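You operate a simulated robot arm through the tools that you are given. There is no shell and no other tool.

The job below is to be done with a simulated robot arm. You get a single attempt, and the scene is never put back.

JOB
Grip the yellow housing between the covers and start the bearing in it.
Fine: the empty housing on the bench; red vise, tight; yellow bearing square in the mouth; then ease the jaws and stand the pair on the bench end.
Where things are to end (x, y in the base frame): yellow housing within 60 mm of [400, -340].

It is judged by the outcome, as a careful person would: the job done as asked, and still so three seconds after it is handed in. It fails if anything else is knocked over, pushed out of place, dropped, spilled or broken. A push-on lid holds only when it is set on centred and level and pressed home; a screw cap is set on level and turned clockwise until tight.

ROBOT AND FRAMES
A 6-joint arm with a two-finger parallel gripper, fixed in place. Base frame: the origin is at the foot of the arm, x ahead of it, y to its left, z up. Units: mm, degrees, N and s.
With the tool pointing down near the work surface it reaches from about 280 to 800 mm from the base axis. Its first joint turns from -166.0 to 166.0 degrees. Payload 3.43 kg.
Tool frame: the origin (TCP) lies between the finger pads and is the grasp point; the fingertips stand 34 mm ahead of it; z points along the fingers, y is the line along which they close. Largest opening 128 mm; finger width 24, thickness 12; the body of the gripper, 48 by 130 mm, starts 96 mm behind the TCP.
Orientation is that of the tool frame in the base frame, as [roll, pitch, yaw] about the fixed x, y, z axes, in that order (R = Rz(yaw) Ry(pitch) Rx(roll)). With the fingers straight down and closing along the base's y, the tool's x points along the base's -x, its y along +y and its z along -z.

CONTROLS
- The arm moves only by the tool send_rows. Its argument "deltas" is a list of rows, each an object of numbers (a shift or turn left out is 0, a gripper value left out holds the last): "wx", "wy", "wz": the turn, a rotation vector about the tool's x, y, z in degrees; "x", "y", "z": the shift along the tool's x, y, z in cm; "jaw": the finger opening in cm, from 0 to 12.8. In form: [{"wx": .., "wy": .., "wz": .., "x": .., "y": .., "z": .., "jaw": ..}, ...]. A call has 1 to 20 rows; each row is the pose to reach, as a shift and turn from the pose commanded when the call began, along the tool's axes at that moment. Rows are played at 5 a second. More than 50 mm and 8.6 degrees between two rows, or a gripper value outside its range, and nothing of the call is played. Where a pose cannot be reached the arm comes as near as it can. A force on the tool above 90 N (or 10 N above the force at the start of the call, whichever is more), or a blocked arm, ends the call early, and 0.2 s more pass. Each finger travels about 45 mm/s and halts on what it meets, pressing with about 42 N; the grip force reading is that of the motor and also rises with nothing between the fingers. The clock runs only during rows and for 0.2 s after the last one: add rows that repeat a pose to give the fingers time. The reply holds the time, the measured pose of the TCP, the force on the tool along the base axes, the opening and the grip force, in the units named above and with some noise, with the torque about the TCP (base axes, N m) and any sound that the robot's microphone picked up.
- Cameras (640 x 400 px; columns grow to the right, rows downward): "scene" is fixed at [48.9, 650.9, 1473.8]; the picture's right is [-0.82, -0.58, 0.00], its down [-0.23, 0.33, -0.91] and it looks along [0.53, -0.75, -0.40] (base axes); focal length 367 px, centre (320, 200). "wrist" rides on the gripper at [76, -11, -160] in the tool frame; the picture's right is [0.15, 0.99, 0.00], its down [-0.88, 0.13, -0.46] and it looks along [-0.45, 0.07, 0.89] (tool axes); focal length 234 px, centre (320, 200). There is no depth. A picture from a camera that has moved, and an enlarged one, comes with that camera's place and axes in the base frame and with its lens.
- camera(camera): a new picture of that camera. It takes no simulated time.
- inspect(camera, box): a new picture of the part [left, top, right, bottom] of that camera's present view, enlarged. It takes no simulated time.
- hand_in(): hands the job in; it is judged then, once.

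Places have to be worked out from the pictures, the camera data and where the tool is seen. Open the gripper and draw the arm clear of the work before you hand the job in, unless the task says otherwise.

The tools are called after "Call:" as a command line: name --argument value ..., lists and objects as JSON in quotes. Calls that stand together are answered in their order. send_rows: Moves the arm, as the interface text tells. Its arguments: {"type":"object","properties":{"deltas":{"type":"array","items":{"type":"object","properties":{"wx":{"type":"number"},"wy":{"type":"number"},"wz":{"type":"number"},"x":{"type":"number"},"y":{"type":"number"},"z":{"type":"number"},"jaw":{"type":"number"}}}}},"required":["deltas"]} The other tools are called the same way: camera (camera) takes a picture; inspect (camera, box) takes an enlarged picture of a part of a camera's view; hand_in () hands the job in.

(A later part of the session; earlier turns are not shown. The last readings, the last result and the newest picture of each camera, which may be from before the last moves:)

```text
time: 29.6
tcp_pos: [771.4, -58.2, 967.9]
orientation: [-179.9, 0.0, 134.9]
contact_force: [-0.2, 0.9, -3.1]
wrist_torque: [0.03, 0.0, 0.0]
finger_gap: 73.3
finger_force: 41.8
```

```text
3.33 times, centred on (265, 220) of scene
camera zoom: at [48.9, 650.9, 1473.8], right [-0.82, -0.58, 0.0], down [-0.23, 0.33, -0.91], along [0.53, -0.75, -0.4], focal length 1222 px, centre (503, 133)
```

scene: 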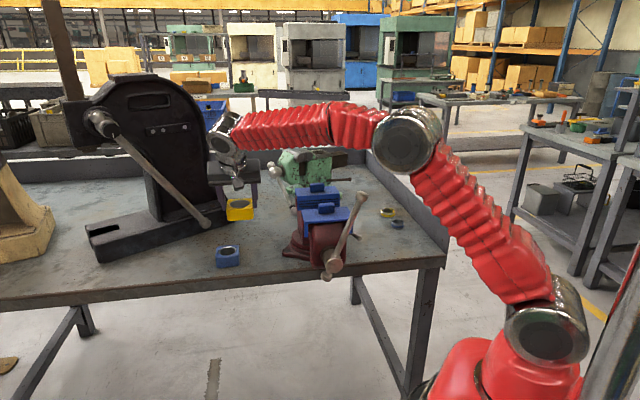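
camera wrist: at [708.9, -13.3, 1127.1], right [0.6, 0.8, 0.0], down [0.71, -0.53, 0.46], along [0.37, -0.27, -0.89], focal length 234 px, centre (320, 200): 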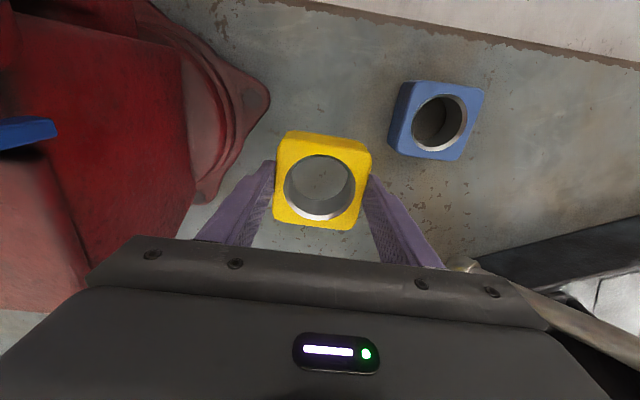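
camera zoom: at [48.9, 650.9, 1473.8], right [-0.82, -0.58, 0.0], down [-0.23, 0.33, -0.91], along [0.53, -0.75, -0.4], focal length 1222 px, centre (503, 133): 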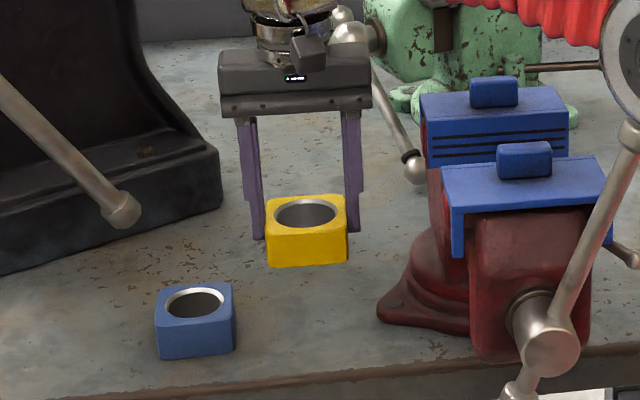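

Gripped and lifted again, centred between the fingers. I carry it up and over to hover above the jaw gap at z≈1190.

Call:
send_rows --deltas '[{"x": 3.0, "y": 0, "z": -3.8}, {"x": 6.5, "y": 0, "z": -7.0}, {"x": 9.5, "y": 0, "z": -10.5}, {"x": 11.5, "y": 0, "z": -14.8}, {"x": 13.0, "y": -0.5, "z": -19.0}, {"x": 14.0, "y": -2.5, "z": -22.2}, {"x": 14.8, "y": -7.0, "z": -22.2}, {"x": 14.96, "y": -11.5, "z": -22.2}, {"x": 14.96, "y": -16.3, "z": -22.2}, {"x": 14.96, "y": -16.3, "z": -22.2}]'

Call:
camera --camera "wrist"

Call:
camera --camera "scene"

```text
time: 31.8
tcp_pos: [549.1, -67.5, 1188.8]
orientation: [180.0, 0.1, 135.1]
contact_force: [-0.3, -0.3, -2.9]
wrist_torque: [0.0, 0.01, 0.03]
finger_gap: 73.5
finger_force: 41.7
```

```text
taken
camera wrist: at [487.4, -21.8, 1347.7], right [0.6, 0.8, 0.0], down [0.71, -0.53, 0.46], along [0.37, -0.27, -0.89], focal length 234 px, centre (320, 200)
```

wrist: 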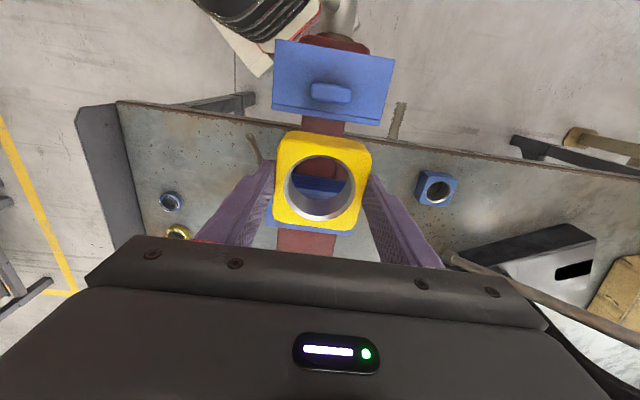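

```text
taken
```

scene: 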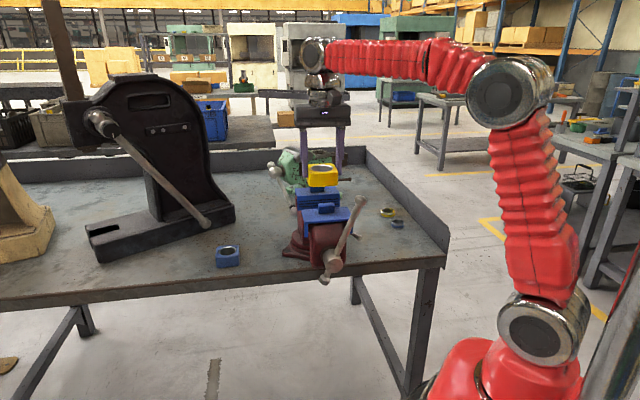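

Hovering at e≈340.5, n≈436. I lower until the housing bottom is just above the jaw tops and check the clearances.

Call:
send_rows --deltas '[{"x": -0.05, "z": 2}, {"x": -0.1, "z": 4.2}, {"x": -0.1, "z": 4.2}]'

Call:
inspect --camera "wrist" --box '[230, 80, 410, 260]'

Call:
inspect --camera "scene" --box '[280, 150, 370, 220]'

```text
time: 32.6
tcp_pos: [550.3, -67.7, 1148.8]
orientation: [-180.0, 0.0, 135.0]
contact_force: [-0.5, -0.4, -2.4]
wrist_torque: [0.0, 0.03, -0.02]
finger_gap: 73.6
finger_force: 42.3
```

```text
2.22 times, centred on (320, 170) of wrist
camera zoom: at [488.8, -23.1, 1306.8], right [0.6, 0.8, 0.0], down [0.71, -0.53, 0.46], along [0.37, -0.27, -0.89], focal length 520 px, centre (320, 267)
```

zoom: 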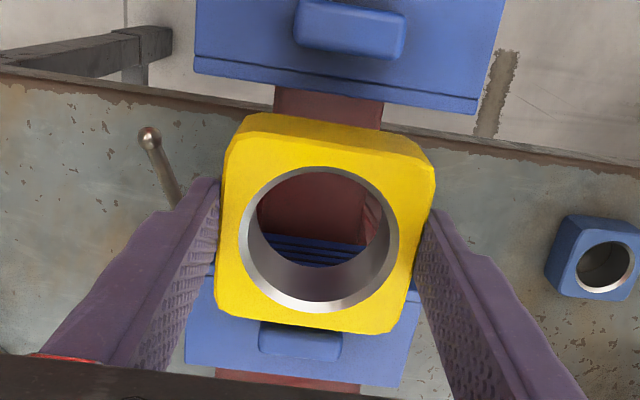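

```text
5.71 times, centred on (325, 185) of scene
camera zoom: at [48.9, 650.9, 1473.8], right [-0.82, -0.58, 0.0], down [-0.23, 0.33, -0.91], along [0.53, -0.75, -0.4], focal length 2095 px, centre (291, 286)
```

zoom: 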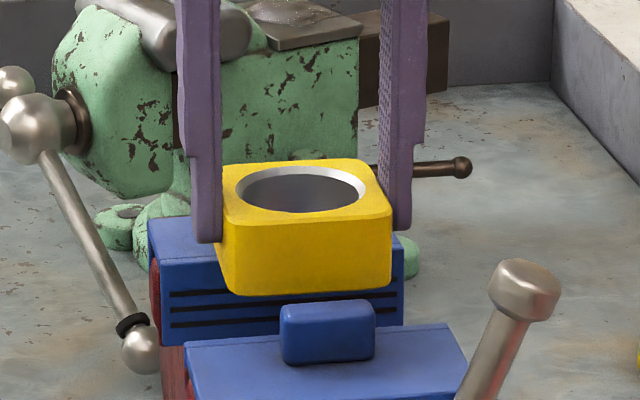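

The housing sits over the gap with a few mm to spare each side; I bias 2 mm toward the front jaw and enter the gap in steps, watching forces.

Call:
send_rows --deltas '[{"x": 0.2, "z": 0.8}, {"x": 0.2, "z": 1.6}, {"x": 0.2, "z": 2.5}, {"x": 0.2, "z": 2.5}]'

Call:
inspect --camera "wrist" --box '[230, 80, 410, 260]'

Call:
inspect --camera "scene" --box '[280, 150, 370, 220]'

```text
time: 33.6
tcp_pos: [549.3, -66.6, 1123.4]
orientation: [179.9, 0.0, 135.0]
contact_force: [0.5, -0.3, -1.7]
wrist_torque: [0.02, -0.01, 0.0]
finger_gap: 73.4
finger_force: 43.2
```

```text
2.22 times, centred on (320, 170) of wrist
camera zoom: at [487.5, -22.5, 1282.7], right [0.6, 0.8, 0.0], down [0.71, -0.53, 0.46], along [0.37, -0.27, -0.89], focal length 520 px, centre (320, 267)
```

zoom: 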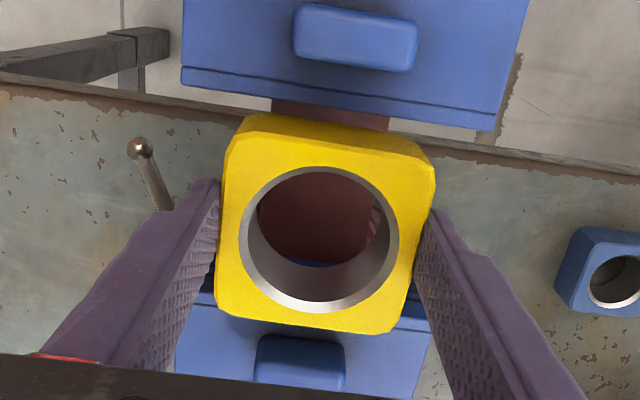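

```text
5.71 times, centred on (325, 185) of scene
camera zoom: at [48.9, 650.9, 1473.8], right [-0.82, -0.58, 0.0], down [-0.23, 0.33, -0.91], along [0.53, -0.75, -0.4], focal length 2095 px, centre (291, 286)
```

zoom: 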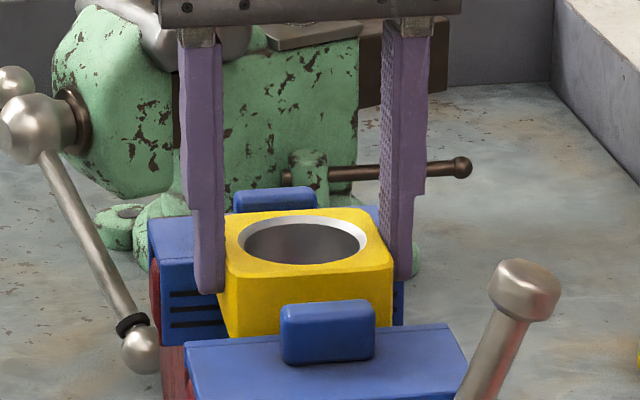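

Clearance looks like about 4–5 mm behind and about 9–11 mm in front, so I shift 2.5 mm toward the front jaw and keep lowering.

Call:
send_rows --deltas '[{"x": 0.25, "z": 0}, {"x": 0.25, "z": 0.7}, {"x": 0.25, "z": 1.4}, {"x": 0.25, "z": 2.0}, {"x": 0.25, "z": 2.0}]'

Call:
inspect --camera "wrist" --box '[230, 80, 410, 260]'

Call:
inspect --camera "scene" --box '[280, 150, 370, 220]'

```text
time: 34.8
tcp_pos: [547.8, -66.8, 1102.5]
orientation: [180.0, 0.0, 135.0]
contact_force: [-0.4, 0.7, -2.1]
wrist_torque: [-0.01, 0.02, -0.01]
finger_gap: 73.4
finger_force: 42.3
```

```text
2.22 times, centred on (320, 170) of wrist
camera zoom: at [486.2, -21.2, 1262.7], right [0.6, 0.8, 0.0], down [0.71, -0.53, 0.46], along [0.37, -0.27, -0.89], focal length 520 px, centre (320, 267)
```

zoom: 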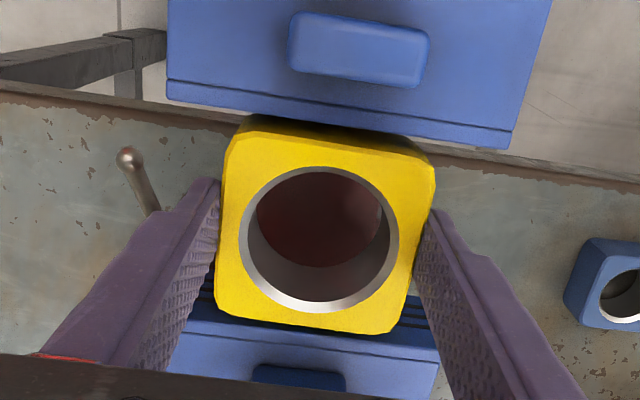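

```text
5.71 times, centred on (325, 185) of scene
camera zoom: at [48.9, 650.9, 1473.8], right [-0.82, -0.58, 0.0], down [-0.23, 0.33, -0.91], along [0.53, -0.75, -0.4], focal length 2095 px, centre (291, 286)
```

zoom: 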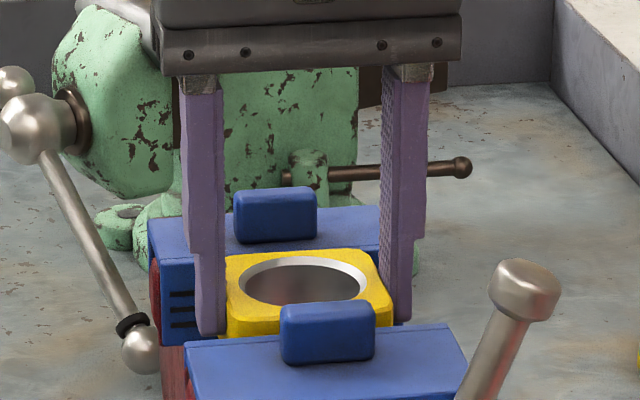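

No contact forces and the housing top is now level with the jaw tops. I continue down in small steps, checking for touch on the slide bar.

Call:
send_rows --deltas '[{"z": 0.5}, {"z": 1.0}, {"z": 1.4}, {"z": 1.4}]'

Call:
send_rows --deltas '[{"z": 0.25}, {"z": 0.5}, {"z": 0.5}]'

```text
time: 35.8
tcp_pos: [548.5, -66.7, 1089.8]
orientation: [180.0, -0.1, 135.0]
contact_force: [0.0, 0.0, -2.1]
wrist_torque: [0.01, 0.0, -0.01]
finger_gap: 73.7
finger_force: 42.0
```

```text
time: 36.6
tcp_pos: [548.4, -64.2, 1084.3]
orientation: [180.0, -0.1, 135.0]
contact_force: [0.2, -0.8, -2.1]
wrist_torque: [-0.01, 0.0, 0.01]
finger_gap: 73.3
finger_force: 41.7
```

Call:
inspect --camera "wrist" --box '[230, 80, 410, 260]'

Call:
inspect --camera "scene" --box '[280, 150, 370, 220]'

```text
2.22 times, centred on (320, 170) of wrist
camera zoom: at [486.0, -20.7, 1243.0], right [0.6, 0.8, 0.0], down [0.71, -0.53, 0.46], along [0.37, -0.27, -0.89], focal length 520 px, centre (320, 267)
```

zoom: 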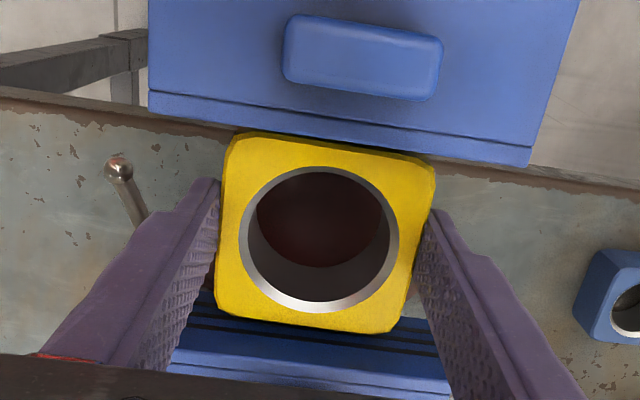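

```text
5.71 times, centred on (325, 185) of scene
camera zoom: at [48.9, 650.9, 1473.8], right [-0.82, -0.58, 0.0], down [-0.23, 0.33, -0.91], along [0.53, -0.75, -0.4], focal length 2095 px, centre (291, 286)
```

zoom: 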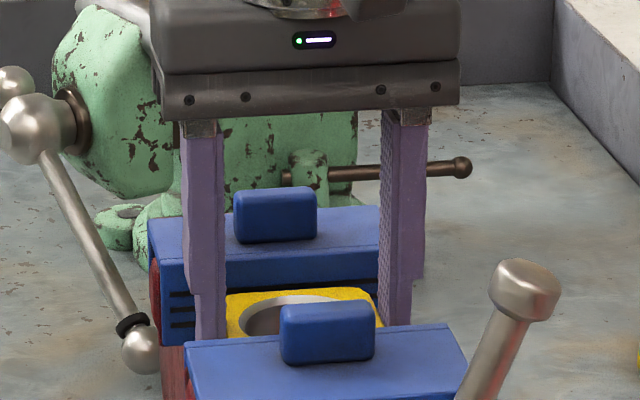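

Still no touch (housing bottom ≈1043). I lower in 2–3 mm increments until the weight comes off.

Call:
send_rows --deltas '[{"z": 0.15}, {"z": 0.3}, {"z": 0.3}]'

Call:
send_rows --deltas '[{"z": 0.15}, {"z": 0.3}, {"z": 0.3}]'

Call:
send_rows --deltas '[{"z": 0.15}, {"z": 0.2}, {"z": 0.2}]'

```text
time: 37.4
tcp_pos: [547.2, -65.3, 1082.6]
orientation: [180.0, 0.1, 135.0]
contact_force: [0.3, 0.1, -2.2]
wrist_torque: [0.03, 0.01, -0.02]
finger_gap: 73.6
finger_force: 42.0
```

```text
time: 38.2
tcp_pos: [547.2, -64.2, 1078.5]
orientation: [180.0, 0.0, 135.0]
contact_force: [0.0, 0.0, -2.8]
wrist_torque: [-0.03, 0.02, 0.01]
finger_gap: 73.1
finger_force: 42.1
```

```text
time: 39.0
tcp_pos: [547.8, -65.0, 1077.0]
orientation: [-180.0, 0.0, 134.9]
contact_force: [-1.0, -0.2, 0.9]
wrist_torque: [-0.03, 0.12, 0.01]
finger_gap: 73.3
finger_force: 42.7
```

The force flipped from about -2.5 to +0.9 N, so the housing is touching the slide bar. I confirm with another 0.5 mm.

Call:
send_rows --deltas '[{"z": 0.05}, {"z": 0.05}]'

Call:
inspect --camera "wrist" --box '[230, 80, 410, 260]'

Call:
inspect --camera "scene" --box '[280, 150, 370, 220]'

```text
time: 39.6
tcp_pos: [546.8, -64.3, 1077.1]
orientation: [179.9, 0.1, 135.0]
contact_force: [-1.2, -1.5, 12.7]
wrist_torque: [-0.03, 0.62, 0.03]
finger_gap: 73.5
finger_force: 41.9
```

```text
2.22 times, centred on (320, 170) of wrist
camera zoom: at [485.3, -20.4, 1235.7], right [0.6, 0.8, 0.0], down [0.71, -0.53, 0.46], along [0.37, -0.27, -0.89], focal length 520 px, centre (320, 267)
```

zoom: 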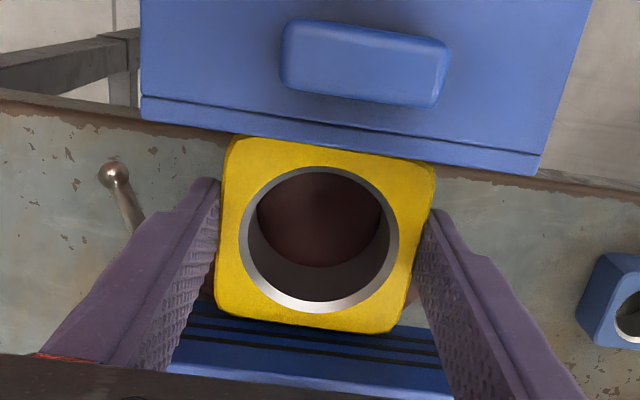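

```text
5.71 times, centred on (325, 185) of scene
camera zoom: at [48.9, 650.9, 1473.8], right [-0.82, -0.58, 0.0], down [-0.23, 0.33, -0.91], along [0.53, -0.75, -0.4], focal length 2095 px, centre (291, 286)
```

zoom: 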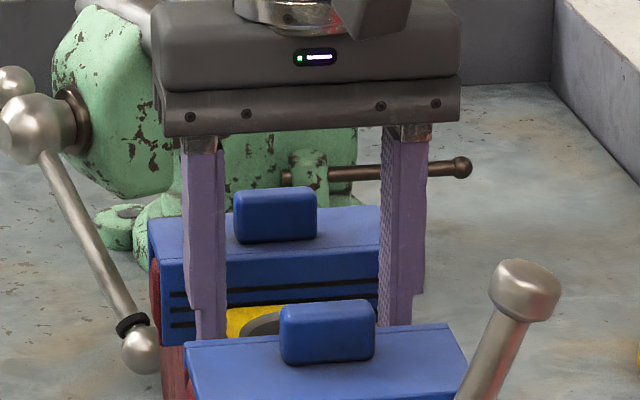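

Firm contact (12.7 N): the housing rests on the slide bar. I ease off 0.4 mm and open the fingers, then rise.

Call:
send_rows --deltas '[{"z": -0.04}, {"z": -0.04, "jaw": 8.0}, {"z": -0.04, "jaw": 9.0}, {"z": -0.04, "jaw": 9.4}, {"z": -0.04, "jaw": 9.4}, {"z": -0.04, "jaw": 9.4}]'

Call:
inspect --camera "wrist" --box '[230, 80, 410, 260]'

```text
time: 41.0
tcp_pos: [547.2, -64.6, 1076.3]
orientation: [-179.9, 0.0, 135.0]
contact_force: [0.6, -0.1, -0.3]
wrist_torque: [0.0, 0.0, -0.04]
finger_gap: 94.1
finger_force: 0.1
```

```text
2.22 times, centred on (320, 170) of wrist
camera zoom: at [485.5, -20.6, 1235.2], right [0.6, 0.8, 0.0], down [0.71, -0.53, 0.46], along [0.37, -0.27, -0.89], focal length 520 px, centre (320, 267)
```

zoom: 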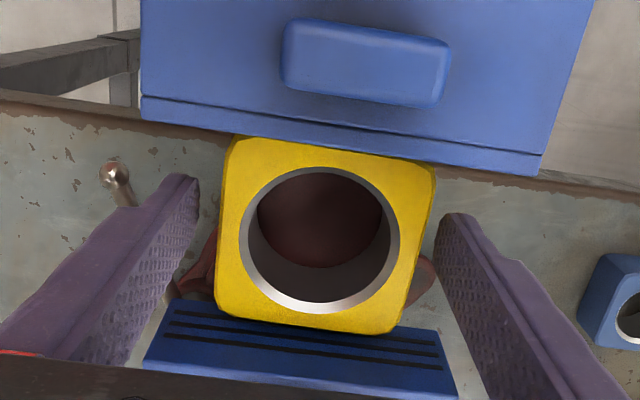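

The housing stays put on the slide. I rise clear and look at the whole vise.

Call:
send_rows --deltas '[{"z": -2}, {"z": -5}, {"z": -9}, {"z": -13}, {"z": -15}, {"z": -15}]'

Call:
camera --camera "wrist"

Call:
inspect --camera "scene" --box '[270, 160, 390, 290]'

```text
time: 42.4
tcp_pos: [548.3, -65.0, 1226.8]
orientation: [-179.9, 0.0, 134.9]
contact_force: [0.2, 0.5, -0.3]
wrist_torque: [-0.02, 0.0, -0.01]
finger_gap: 93.7
finger_force: 0.1
```

```text
taken
camera wrist: at [486.0, -21.3, 1385.8], right [0.6, 0.8, 0.0], down [0.71, -0.53, 0.46], along [0.37, -0.27, -0.89], focal length 234 px, centre (320, 200)
```

wrist: 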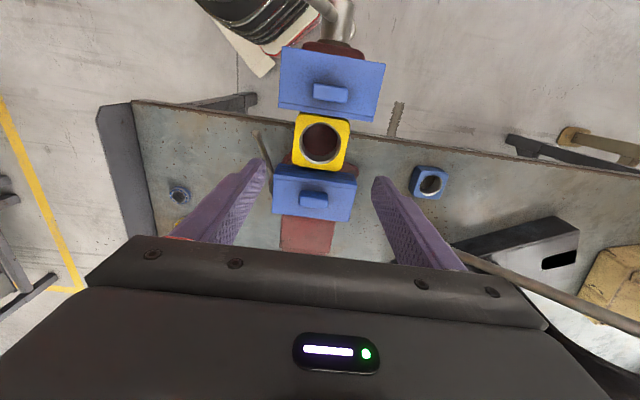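

```text
3.08 times, centred on (330, 225) of scene
camera zoom: at [48.9, 650.9, 1473.8], right [-0.82, -0.58, 0.0], down [-0.23, 0.33, -0.91], along [0.53, -0.75, -0.4], focal length 1128 px, centre (289, 123)
```

zoom: 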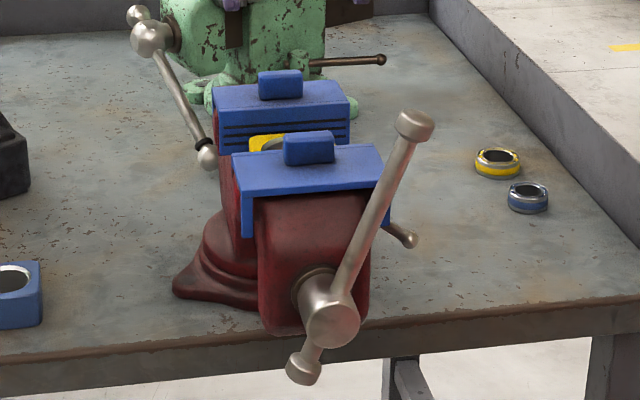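

The housing sits between the covers. Next I need the handle; I move in front and above it (tool vertical) to locate hub, bar and knob accurately.

Call:
send_rows --deltas '[{"x": 3, "z": -3}, {"x": 7, "z": -4.5}, {"x": 11.5, "z": -4.5}, {"x": 16, "z": -4.5}, {"x": 18.5, "z": -4.5}, {"x": 18.5, "z": -4.5}]'

Call:
camera --camera "wrist"

Call:
inspect --camera "scene" --box '[295, 180, 385, 280]'

```text
time: 43.8
tcp_pos: [416.5, 67.1, 1271.7]
orientation: [180.0, 0.0, 135.0]
contact_force: [0.2, 1.2, -1.1]
wrist_torque: [-0.01, 0.0, 0.0]
finger_gap: 94.0
finger_force: 0.2
```

```text
taken
camera wrist: at [354.8, 111.5, 1430.2], right [0.6, 0.8, 0.0], down [0.71, -0.53, 0.46], along [0.37, -0.27, -0.89], focal length 234 px, centre (320, 200)
```

wrist: 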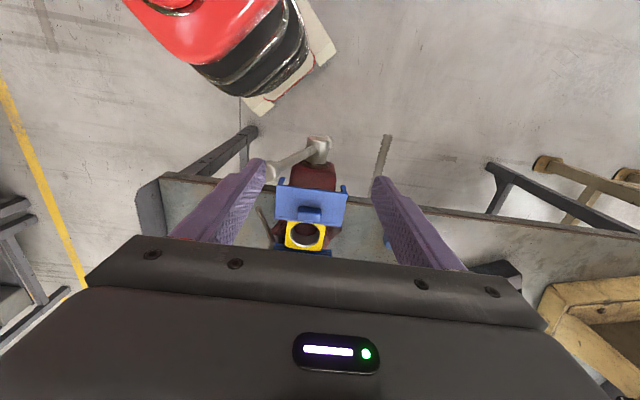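

```text
4.00 times, centred on (340, 230) of scene
camera zoom: at [48.9, 650.9, 1473.8], right [-0.82, -0.58, 0.0], down [-0.23, 0.33, -0.91], along [0.53, -0.75, -0.4], focal length 1466 px, centre (240, 80)
```

zoom: 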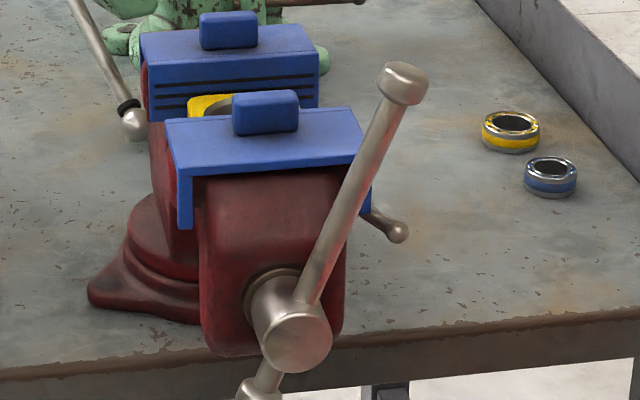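

Call:
inspect --camera "wrist" --box '[250, 120, 370, 260]'

Call:
inspect --camera "scene" --box '[310, 220, 370, 290]'

```text
2.86 times, centred on (310, 190) of wrist
camera zoom: at [354.8, 111.5, 1430.2], right [0.6, 0.8, 0.0], down [0.71, -0.53, 0.46], along [0.37, -0.27, -0.89], focal length 669 px, centre (349, 229)
```

zoom: 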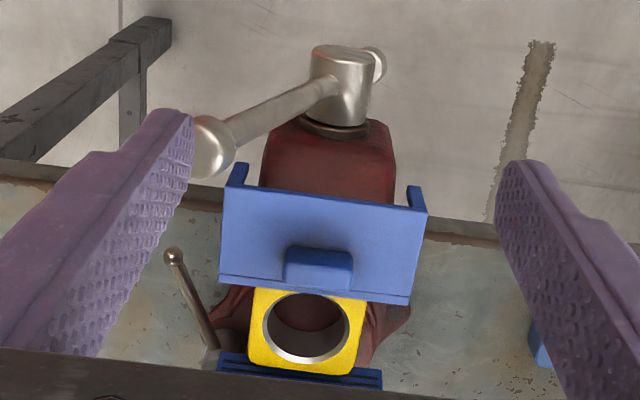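

```text
5.71 times, centred on (340, 255) of scene
camera zoom: at [48.9, 650.9, 1473.8], right [-0.82, -0.58, 0.0], down [-0.23, 0.33, -0.91], along [0.53, -0.75, -0.4], focal length 2095 px, centre (206, -114)
```

zoom: 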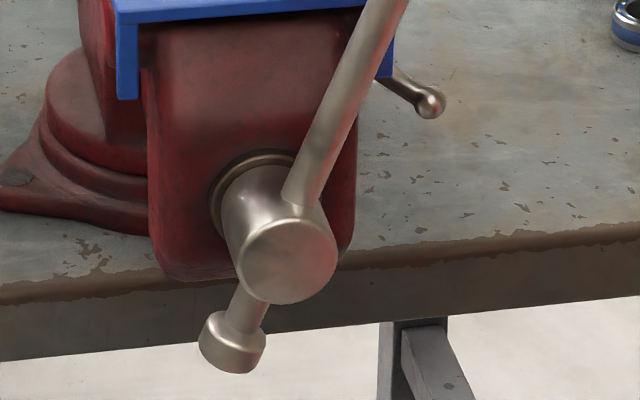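

The bar runs from the hub at about (e 343, z 1007) up to the knob at (e 284, z 1155), in the plane n≈280, leaning 22° clockwise as seen from the front. I'll push it clockwise with closed fingers as a peg; first I close the fingers and tilt the tool 30° toward the vise.

Call:
send_rows --deltas '[{"jaw": 6}, {"jaw": 3, "wy": -6}, {"jaw": 0.5, "wy": -12, "x": -0.3, "y": -0.2, "z": 1.0}, {"jaw": 0, "wy": -18, "x": -0.7, "y": -0.5, "z": 2.5}, {"jaw": 0, "wy": -24, "x": -1.1, "y": -0.8, "z": 4.5}, {"jaw": 0, "wy": -30, "x": -1.5, "y": -1.0, "z": 6.5}, {"jaw": 0, "wy": -30, "x": -1.5, "y": -1.0, "z": 6.5}, {"jaw": 0, "wy": -30, "x": -1.5, "y": -1.0, "z": 6.5}]'

Call:
camera --camera "wrist"

Call:
inspect --camera "scene" --box '[270, 130, 400, 280]'

```text
time: 45.6
tcp_pos: [421.5, 48.4, 1206.2]
orientation: [179.9, 30.0, 135.1]
contact_force: [-0.5, 0.5, -0.9]
wrist_torque: [-0.04, -0.01, 0.0]
finger_gap: 0.0
finger_force: 32.8
```

```text
taken
camera wrist: at [309.8, 141.3, 1305.3], right [0.61, 0.79, -0.07], down [0.47, -0.29, 0.84], along [0.64, -0.54, -0.54], focal length 234 px, centre (320, 200)
```

wrist: 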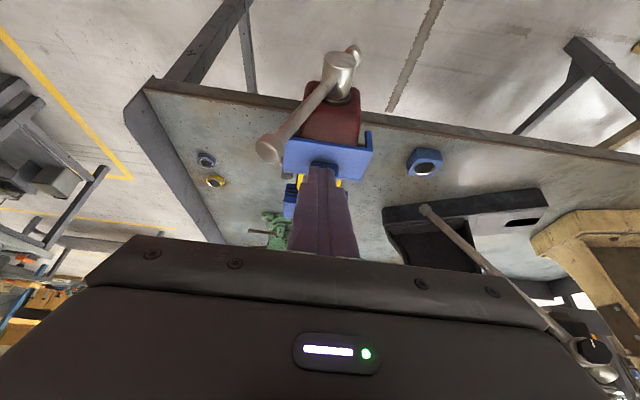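

```text
2.67 times, centred on (335, 205) of scene
camera zoom: at [48.9, 650.9, 1473.8], right [-0.82, -0.58, 0.0], down [-0.23, 0.33, -0.91], along [0.53, -0.75, -0.4], focal length 978 px, centre (280, 187)
```

zoom: 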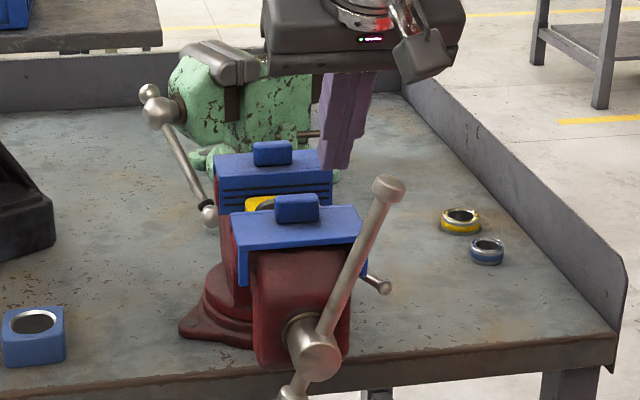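

The closed fingertips are at about (332, 281, 1177), just left of the knob in the scene view. I lower them into the space beside the bar, about 10 mm clear on its counter-clockwise side.

Call:
send_rows --deltas '[{"x": 0.7, "y": -0.3, "z": 1.8}, {"x": 1.5, "y": -0.6, "z": 3.6}, {"x": 2.21, "y": -0.88, "z": 5.36}, {"x": 2.21, "y": -0.88, "z": 5.36}]'

Call:
inspect --camera "scene" --box '[290, 160, 380, 280]'

Call:
inspect --camera "wrist" --box '[230, 20, 410, 240]'

```text
time: 46.6
tcp_pos: [419.9, 37.9, 1149.1]
orientation: [180.0, 30.0, 135.0]
contact_force: [-1.0, 0.2, -0.5]
wrist_torque: [0.0, 0.03, 0.03]
finger_gap: 0.1
finger_force: 32.5
```

```text
3.33 times, centred on (335, 220) of scene
camera zoom: at [48.9, 650.9, 1473.8], right [-0.82, -0.58, 0.0], down [-0.23, 0.33, -0.91], along [0.53, -0.75, -0.4], focal length 1222 px, centre (270, 133)
```

zoom: 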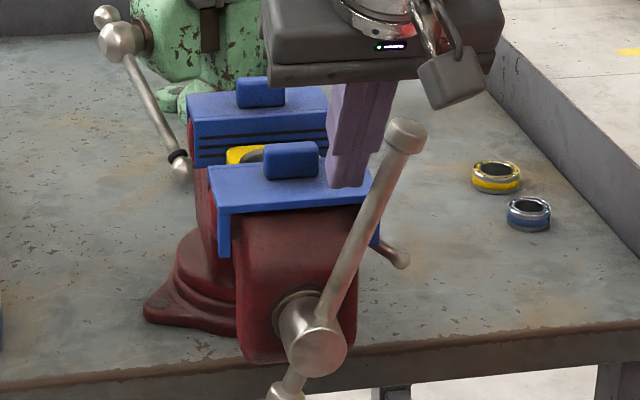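

```text
1.82 times, centred on (320, 130) of wrist
camera zoom: at [308.4, 131.3, 1248.6], right [0.61, 0.79, -0.07], down [0.47, -0.29, 0.84], along [0.64, -0.54, -0.55], focal length 426 px, centre (320, 327)
```

zoom: 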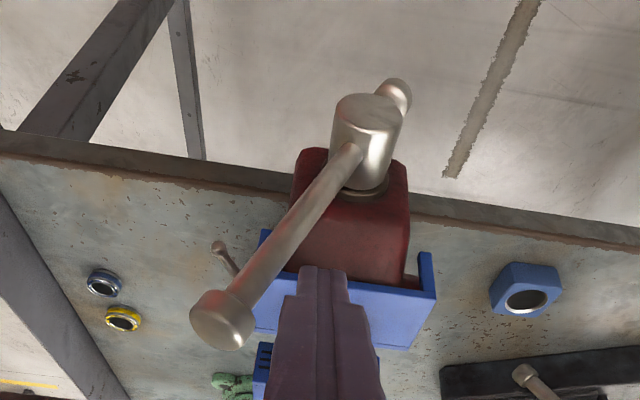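

The peg is beside the bar on its counter-clockwise side. I push it gently clockwise along the arc to about 40° and watch the force.

Call:
send_rows --deltas '[{"x": 0.1, "y": -0.5, "z": 0.17}, {"x": 0.2, "y": -0.95, "z": 0.35}, {"x": 0.32, "y": -1.8, "z": 0.57}, {"x": 0.455, "y": -2.64, "z": 0.79}, {"x": 0.7, "y": -3.65, "z": 1.2}, {"x": 0.935, "y": -4.62, "z": 1.62}, {"x": 0.935, "y": -4.62, "z": 1.62}]'

Call:
inspect --camera "scene" --box '[290, 160, 380, 280]'

```text
time: 48.2
tcp_pos: [386.4, 3.8, 1131.7]
orientation: [180.0, 29.9, 134.9]
contact_force: [-1.3, 1.4, 2.1]
wrist_torque: [-0.02, 0.02, 0.02]
finger_gap: 0.0
finger_force: 32.9
```

```text
3.33 times, centred on (335, 220) of scene
camera zoom: at [48.9, 650.9, 1473.8], right [-0.82, -0.58, 0.0], down [-0.23, 0.33, -0.91], along [0.53, -0.75, -0.4], focal length 1222 px, centre (270, 133)
```

zoom: 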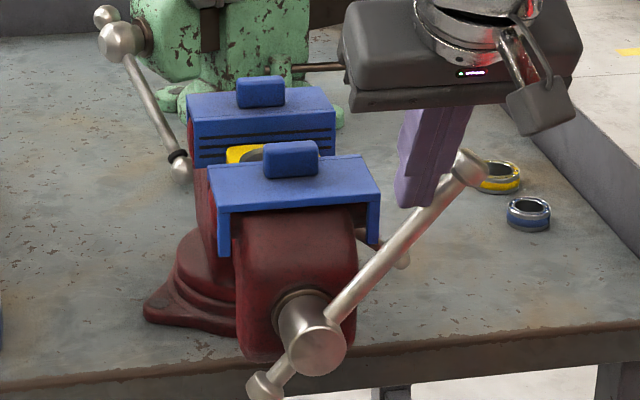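

The handle moves freely (about 2.5 N). I push on to about 55° and then compare jaw positions to learn how far the screw advances per degree.

Call:
send_rows --deltas '[{"x": 0.15, "y": -0.65, "z": 0.3}, {"x": 0.35, "y": -1.25, "z": 0.65}, {"x": 0.65, "y": -1.8, "z": 1.13}, {"x": 1.03, "y": -2.59, "z": 1.78}, {"x": 1.03, "y": -2.59, "z": 1.78}]'

Call:
inspect --camera "scene" --box '[290, 160, 380, 280]'

Call:
inspect --camera "scene" --box '[280, 175, 370, 245]'

```text
time: 49.4
tcp_pos: [367.1, -14.8, 1108.7]
orientation: [180.0, 30.1, 135.0]
contact_force: [0.0, 0.2, 0.8]
wrist_torque: [-0.02, 0.03, 0.0]
finger_gap: 0.0
finger_force: 33.1
```

```text
3.33 times, centred on (335, 220) of scene
camera zoom: at [48.9, 650.9, 1473.8], right [-0.82, -0.58, 0.0], down [-0.23, 0.33, -0.91], along [0.53, -0.75, -0.4], focal length 1222 px, centre (270, 133)
```

zoom: 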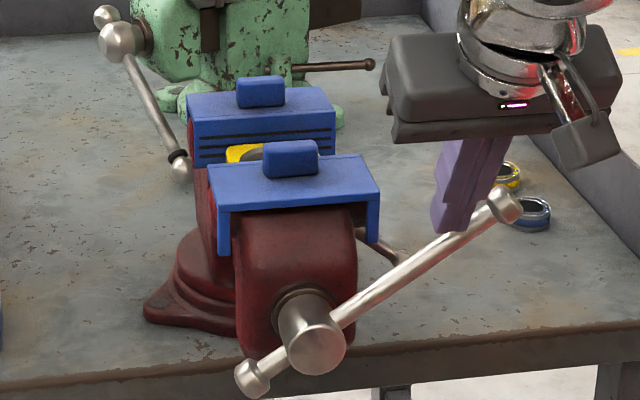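

```text
5.71 times, centred on (325, 210) of scene
camera zoom: at [48.9, 650.9, 1473.8], right [-0.82, -0.58, 0.0], down [-0.23, 0.33, -0.91], along [0.53, -0.75, -0.4], focal length 2095 px, centre (291, 143)
```

zoom: 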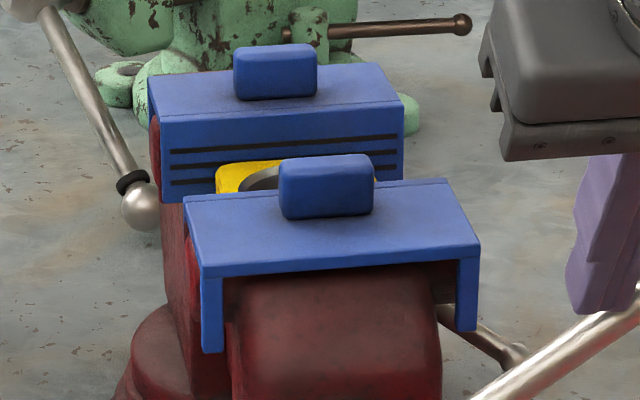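

The jaw has advanced about 3 mm for roughly 30° of turn, so about half a turn should clamp it. To keep pushing round the side I back the peg off a little and re-aim the tool (pointing down, inward and toward the bench end).

Call:
send_rows --deltas '[{"x": -0.25, "y": 1.4, "z": -0.6}, {"x": -0.48, "y": 2.8, "z": -1.23, "wx": 3, "wy": -2.2}, {"x": -0.48, "y": 2.8, "z": -1.23, "wx": 9, "wy": -6.5}, {"x": -0.48, "y": 2.8, "z": -1.23, "wx": 15, "wy": -10.9}, {"x": -0.48, "y": 2.8, "z": -1.23, "wx": 21, "wy": -15.2}, {"x": -0.48, "y": 2.8, "z": -1.23, "wx": 27, "wy": -19.6}, {"x": -0.48, "y": 2.8, "z": -1.23, "wx": 30.9, "wy": -22.4}, {"x": -0.48, "y": 2.8, "z": -1.23, "wx": 30.9, "wy": -22.4}]'

Call:
camera --camera "wrist"

Call:
inspect --camera "scene" --box '[270, 130, 420, 290]'

```text
time: 51.2
tcp_pos: [385.8, 7.2, 1123.9]
orientation: [-142.5, 51.0, 144.3]
contact_force: [0.6, -0.2, 0.0]
wrist_torque: [0.0, 0.0, -0.02]
finger_gap: 0.0
finger_force: 33.8
```

```text
taken
camera wrist: at [314.2, 165.3, 1147.1], right [0.76, 0.42, -0.49], down [0.49, 0.11, 0.86], along [0.42, -0.9, -0.12], focal length 234 px, centre (320, 200)
```

wrist: 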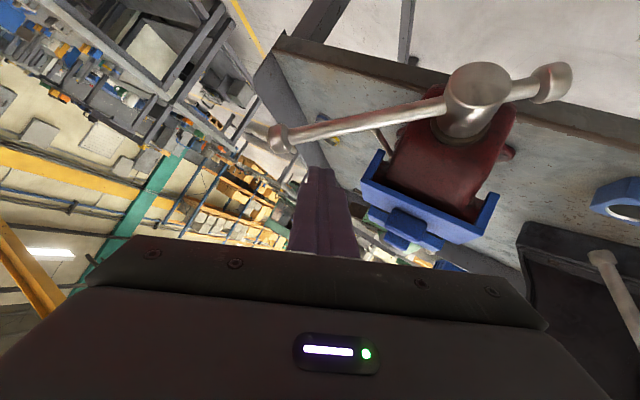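

```text
2.50 times, centred on (345, 210) of scene
camera zoom: at [48.9, 650.9, 1473.8], right [-0.82, -0.58, 0.0], down [-0.23, 0.33, -0.91], along [0.53, -0.75, -0.4], focal length 916 px, centre (258, 175)
```

zoom: 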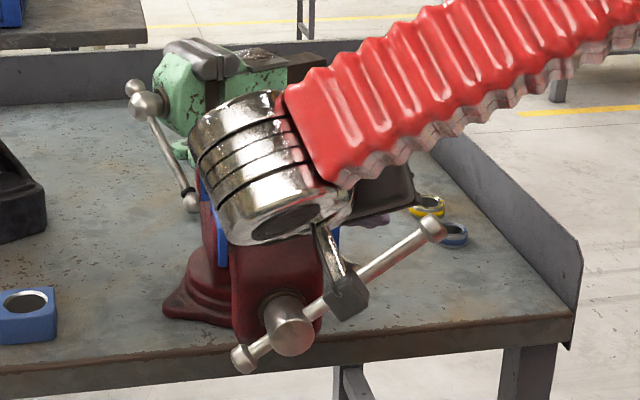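

The peg is now above the bar near (269, 280, 1115) with the bar at about 51°. I sweep it clockwise to about 90°.

Call:
send_rows --deltas '[{"x": 0.55, "y": -0.18, "z": 0.57}, {"x": 1.09, "y": -0.35, "z": 1.13}, {"x": 1.76, "y": -0.75, "z": 1.9}, {"x": 2.48, "y": -1.07, "z": 2.69}, {"x": 3.24, "y": -1.29, "z": 3.46}, {"x": 4.02, "y": -1.44, "z": 4.22}, {"x": 4.85, "y": -1.47, "z": 4.96}, {"x": 5.68, "y": -1.43, "z": 5.67}, {"x": 6.53, "y": -1.28, "z": 6.35}, {"x": 7.4, "y": -1.07, "z": 7.01}, {"x": 7.4, "y": -1.07, "z": 7.01}]'

Call:
camera --camera "wrist"

Call:
inspect --camera "scene" --box '[270, 130, 420, 290]'

```text
time: 53.6
tcp_pos: [350.1, -30.2, 1033.9]
orientation: [-142.6, 51.0, 144.4]
contact_force: [-0.4, -0.8, 0.0]
wrist_torque: [-0.04, -0.01, -0.01]
finger_gap: 0.0
finger_force: 32.9
```

```text
taken
camera wrist: at [278.3, 128.6, 1058.1], right [0.76, 0.42, -0.49], down [0.49, 0.11, 0.86], along [0.42, -0.9, -0.12], focal length 234 px, centre (320, 200)
```

wrist: 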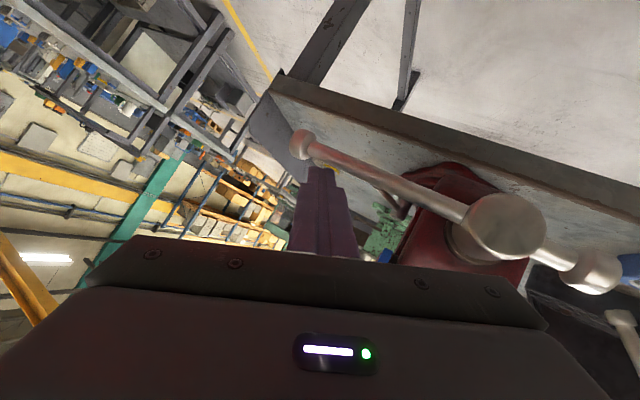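

```text
2.50 times, centred on (345, 210) of scene
camera zoom: at [48.9, 650.9, 1473.8], right [-0.82, -0.58, 0.0], down [-0.23, 0.33, -0.91], along [0.53, -0.75, -0.4], focal length 916 px, centre (258, 175)
```

zoom: 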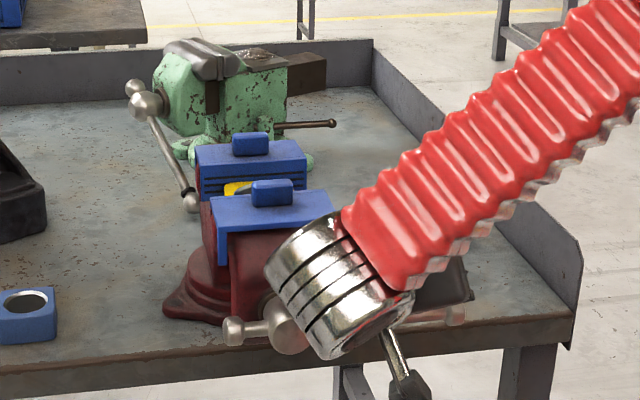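

The handle is now about horizontal (≈90°). I check how far the front jaw has come.

Call:
inspect --camera "scene" --box '[280, 175, 370, 245]'

```text
5.71 times, centred on (325, 210) of scene
camera zoom: at [48.9, 650.9, 1473.8], right [-0.82, -0.58, 0.0], down [-0.23, 0.33, -0.91], along [0.53, -0.75, -0.4], focal length 2095 px, centre (291, 143)
```

zoom: 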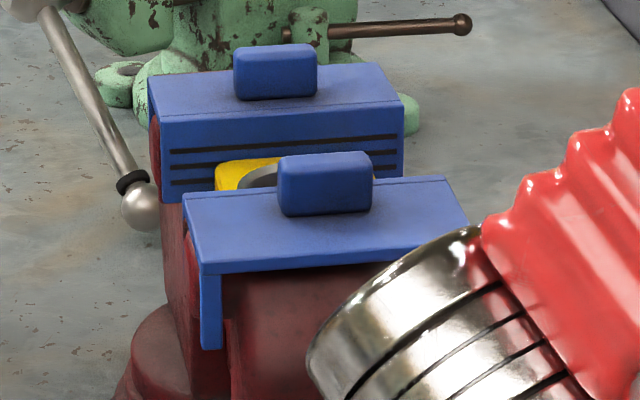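

The jaw has advanced about 6 mm over 68°, i.e. roughly 32 mm per turn, so it should clamp near 170–180°. I continue the sweep to about 140°.

Call:
send_rows --deltas '[{"x": 0.87, "y": 0.32, "z": 0.61}, {"x": 1.73, "y": 0.7, "z": 1.18}, {"x": 2.58, "y": 1.19, "z": 1.7}, {"x": 3.41, "y": 1.75, "z": 2.16}, {"x": 4.22, "y": 2.37, "z": 2.57}, {"x": 5.0, "y": 3.08, "z": 2.91}, {"x": 5.74, "y": 3.83, "z": 3.2}, {"x": 6.43, "y": 4.66, "z": 3.42}, {"x": 7.1, "y": 5.54, "z": 3.58}, {"x": 7.7, "y": 6.47, "z": 3.66}, {"x": 7.7, "y": 6.47, "z": 3.66}]'

Call:
camera --camera "wrist"

Call:
inspect --camera "scene" --box '[260, 160, 410, 300]'

```text
time: 56.0
tcp_pos: [370.4, -9.4, 929.9]
orientation: [-142.6, 50.9, 144.3]
contact_force: [0.4, 0.3, -0.4]
wrist_torque: [-0.01, 0.03, 0.05]
finger_gap: 0.0
finger_force: 32.4
```

```text
taken
camera wrist: at [298.5, 150.5, 955.1], right [0.76, 0.42, -0.49], down [0.49, 0.11, 0.86], along [0.42, -0.9, -0.12], focal length 234 px, centre (320, 200)
```

wrist: 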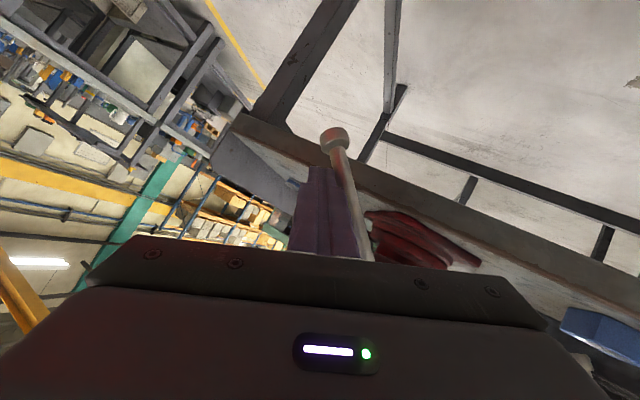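

```text
2.86 times, centred on (335, 230) of scene
camera zoom: at [48.9, 650.9, 1473.8], right [-0.82, -0.58, 0.0], down [-0.23, 0.33, -0.91], along [0.53, -0.75, -0.4], focal length 1047 px, centre (277, 114)
```

zoom: 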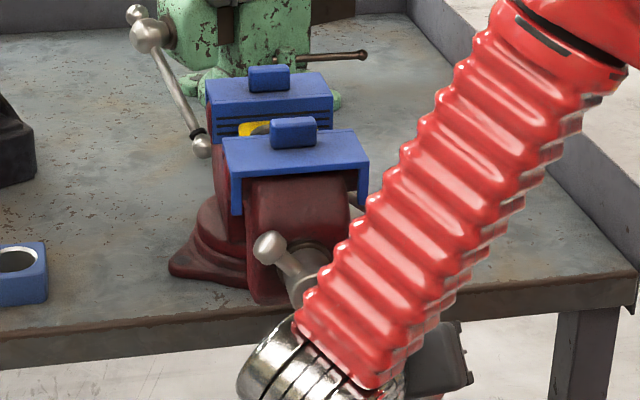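

Handle is at about 137° and still free. I continue to about 155° in small steps, watching for the clamp force to rise.

Call:
send_rows --deltas '[{"x": 0.27, "y": 0.47, "z": 0.01}, {"x": 0.54, "y": 0.95, "z": 0.02}, {"x": 0.79, "y": 1.45, "z": 0}, {"x": 1.04, "y": 1.95, "z": -0.02}, {"x": 1.25, "y": 2.45, "z": -0.08}, {"x": 1.45, "y": 2.96, "z": -0.15}, {"x": 1.45, "y": 2.96, "z": -0.15}]'

Call:
inspect --camera "scene" --box '[260, 160, 410, 300]'

Call:
inspect --camera "scene" --box '[280, 175, 370, 245]'

```text
time: 57.6
tcp_pos: [388.6, 8.2, 909.7]
orientation: [-142.5, 51.0, 144.3]
contact_force: [-0.4, 0.2, -1.1]
wrist_torque: [-0.02, -0.01, -0.02]
finger_gap: 0.0
finger_force: 33.2
```

```text
2.86 times, centred on (335, 230) of scene
camera zoom: at [48.9, 650.9, 1473.8], right [-0.82, -0.58, 0.0], down [-0.23, 0.33, -0.91], along [0.53, -0.75, -0.4], focal length 1047 px, centre (277, 114)
```

zoom: 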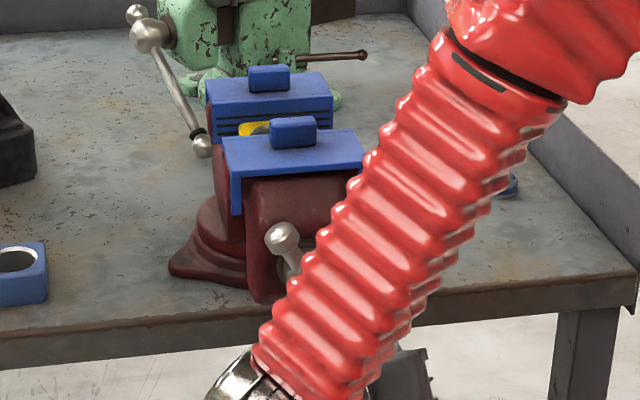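

```text
5.71 times, centred on (325, 210) of scene
camera zoom: at [48.9, 650.9, 1473.8], right [-0.82, -0.58, 0.0], down [-0.23, 0.33, -0.91], along [0.53, -0.75, -0.4], focal length 2095 px, centre (291, 143)
```

zoom: 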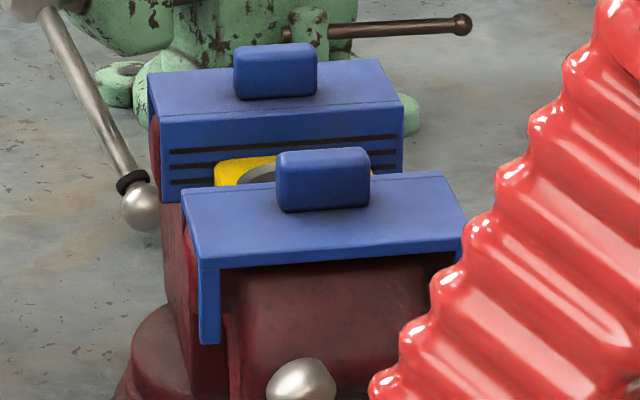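

The jaw has advanced about 11 mm and has begun sliding the housing toward the rear jaw, still with negligible force. I push on in 2.5° steps to about 167°.

Call:
send_rows --deltas '[{"x": 0.18, "y": 0.51, "z": -0.09}, {"x": 0.36, "y": 1.02, "z": -0.18}, {"x": 0.5, "y": 1.54, "z": -0.3}, {"x": 0.63, "y": 2.06, "z": -0.43}, {"x": 0.7, "y": 2.32, "z": -0.5}, {"x": 0.7, "y": 2.32, "z": -0.5}]'

Call:
inspect --camera "scene" --box '[280, 175, 370, 245]'

Call:
camera --camera "wrist"

```text
time: 59.0
tcp_pos: [403.2, 24.5, 897.2]
orientation: [-142.5, 51.0, 144.3]
contact_force: [-3.8, 1.3, 0.6]
wrist_torque: [-0.04, 0.02, -0.02]
finger_gap: 0.0
finger_force: 33.6
```

```text
5.71 times, centred on (325, 210) of scene
camera zoom: at [48.9, 650.9, 1473.8], right [-0.82, -0.58, 0.0], down [-0.23, 0.33, -0.91], along [0.53, -0.75, -0.4], focal length 2095 px, centre (291, 143)
```

zoom: 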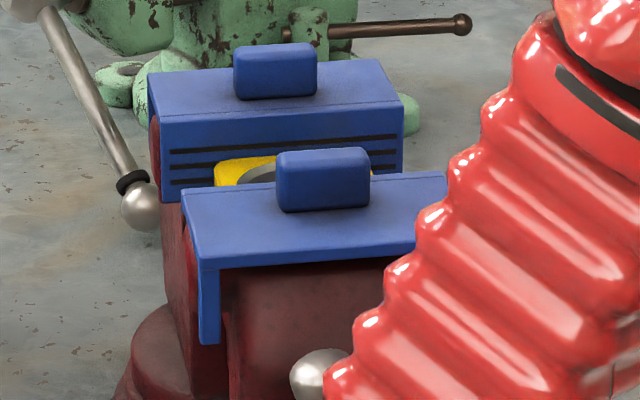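

```text
taken
camera wrist: at [331.4, 183.2, 921.7], right [0.76, 0.42, -0.49], down [0.49, 0.11, 0.86], along [0.42, -0.9, -0.12], focal length 234 px, centre (320, 200)
```

wrist: 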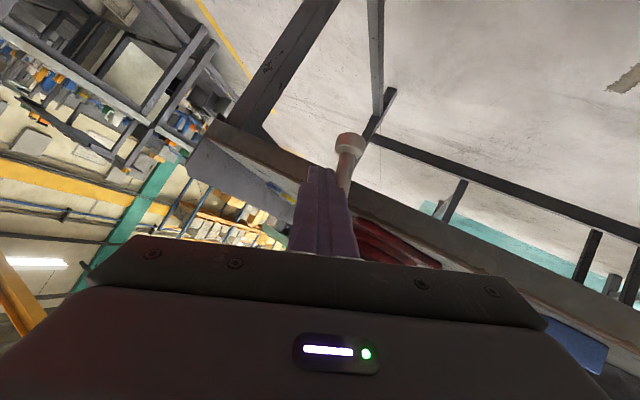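

Force is just starting to rise (about 4 N). I keep pushing in small steps and see whether it tightens.

Call:
send_rows --deltas '[{"x": 0.11, "y": 0.52, "z": -0.15}, {"x": 0.2, "y": 1.03, "z": -0.3}, {"x": 0.2, "y": 1.03, "z": -0.3}]'

Call:
camera --camera "wrist"

```text
time: 59.8
tcp_pos: [410.8, 29.8, 893.9]
orientation: [-142.6, 51.0, 144.3]
contact_force: [-3.2, 1.3, 1.5]
wrist_torque: [-0.02, -0.01, -0.05]
finger_gap: 0.0
finger_force: 32.8
```

```text
taken
camera wrist: at [338.9, 189.7, 917.9], right [0.76, 0.42, -0.49], down [0.49, 0.11, 0.86], along [0.42, -0.9, -0.12], focal length 234 px, centre (320, 200)
```

wrist: 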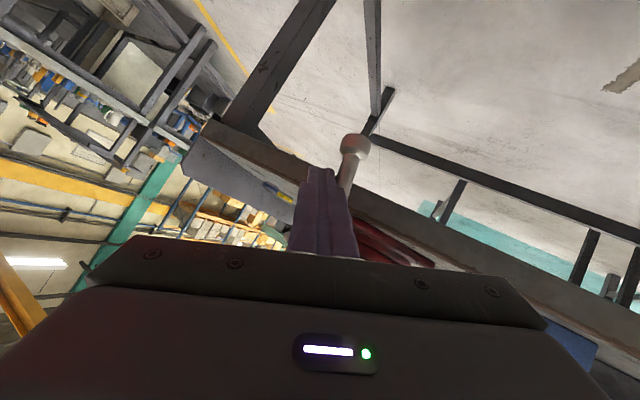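

Still light; I continue a few more degrees.

Call:
send_rows --deltas '[{"x": 0.07, "y": 0.52, "z": -0.19}, {"x": 0.13, "y": 1.03, "z": -0.37}, {"x": 0.13, "y": 1.03, "z": -0.37}]'

Call:
inspect --camera "scene" --box '[280, 175, 370, 245]'

Call:
camera --camera "wrist"

```text
time: 60.6
tcp_pos: [417.9, 38.7, 890.5]
orientation: [-142.7, 51.0, 144.3]
contact_force: [-1.0, -1.8, 1.2]
wrist_torque: [0.0, 0.05, -0.06]
finger_gap: 0.0
finger_force: 33.2
```

```text
5.71 times, centred on (325, 210) of scene
camera zoom: at [48.9, 650.9, 1473.8], right [-0.82, -0.58, 0.0], down [-0.23, 0.33, -0.91], along [0.53, -0.75, -0.4], focal length 2095 px, centre (291, 143)
```

zoom: 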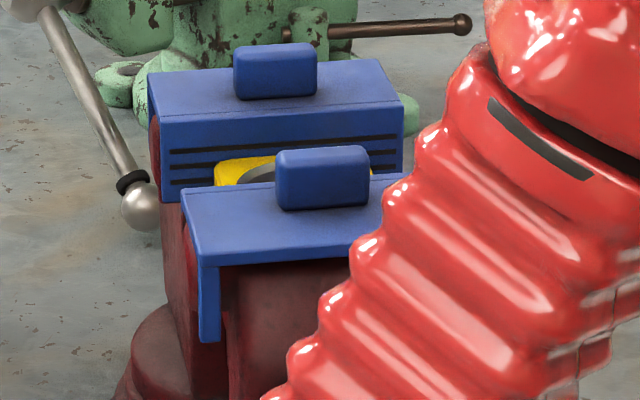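

```text
taken
camera wrist: at [346.4, 197.6, 914.7], right [0.76, 0.42, -0.49], down [0.49, 0.11, 0.86], along [0.42, -0.9, -0.12], focal length 234 px, centre (320, 200)
```

wrist: 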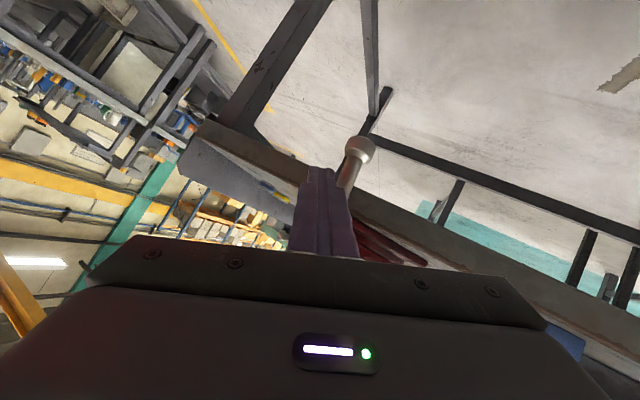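

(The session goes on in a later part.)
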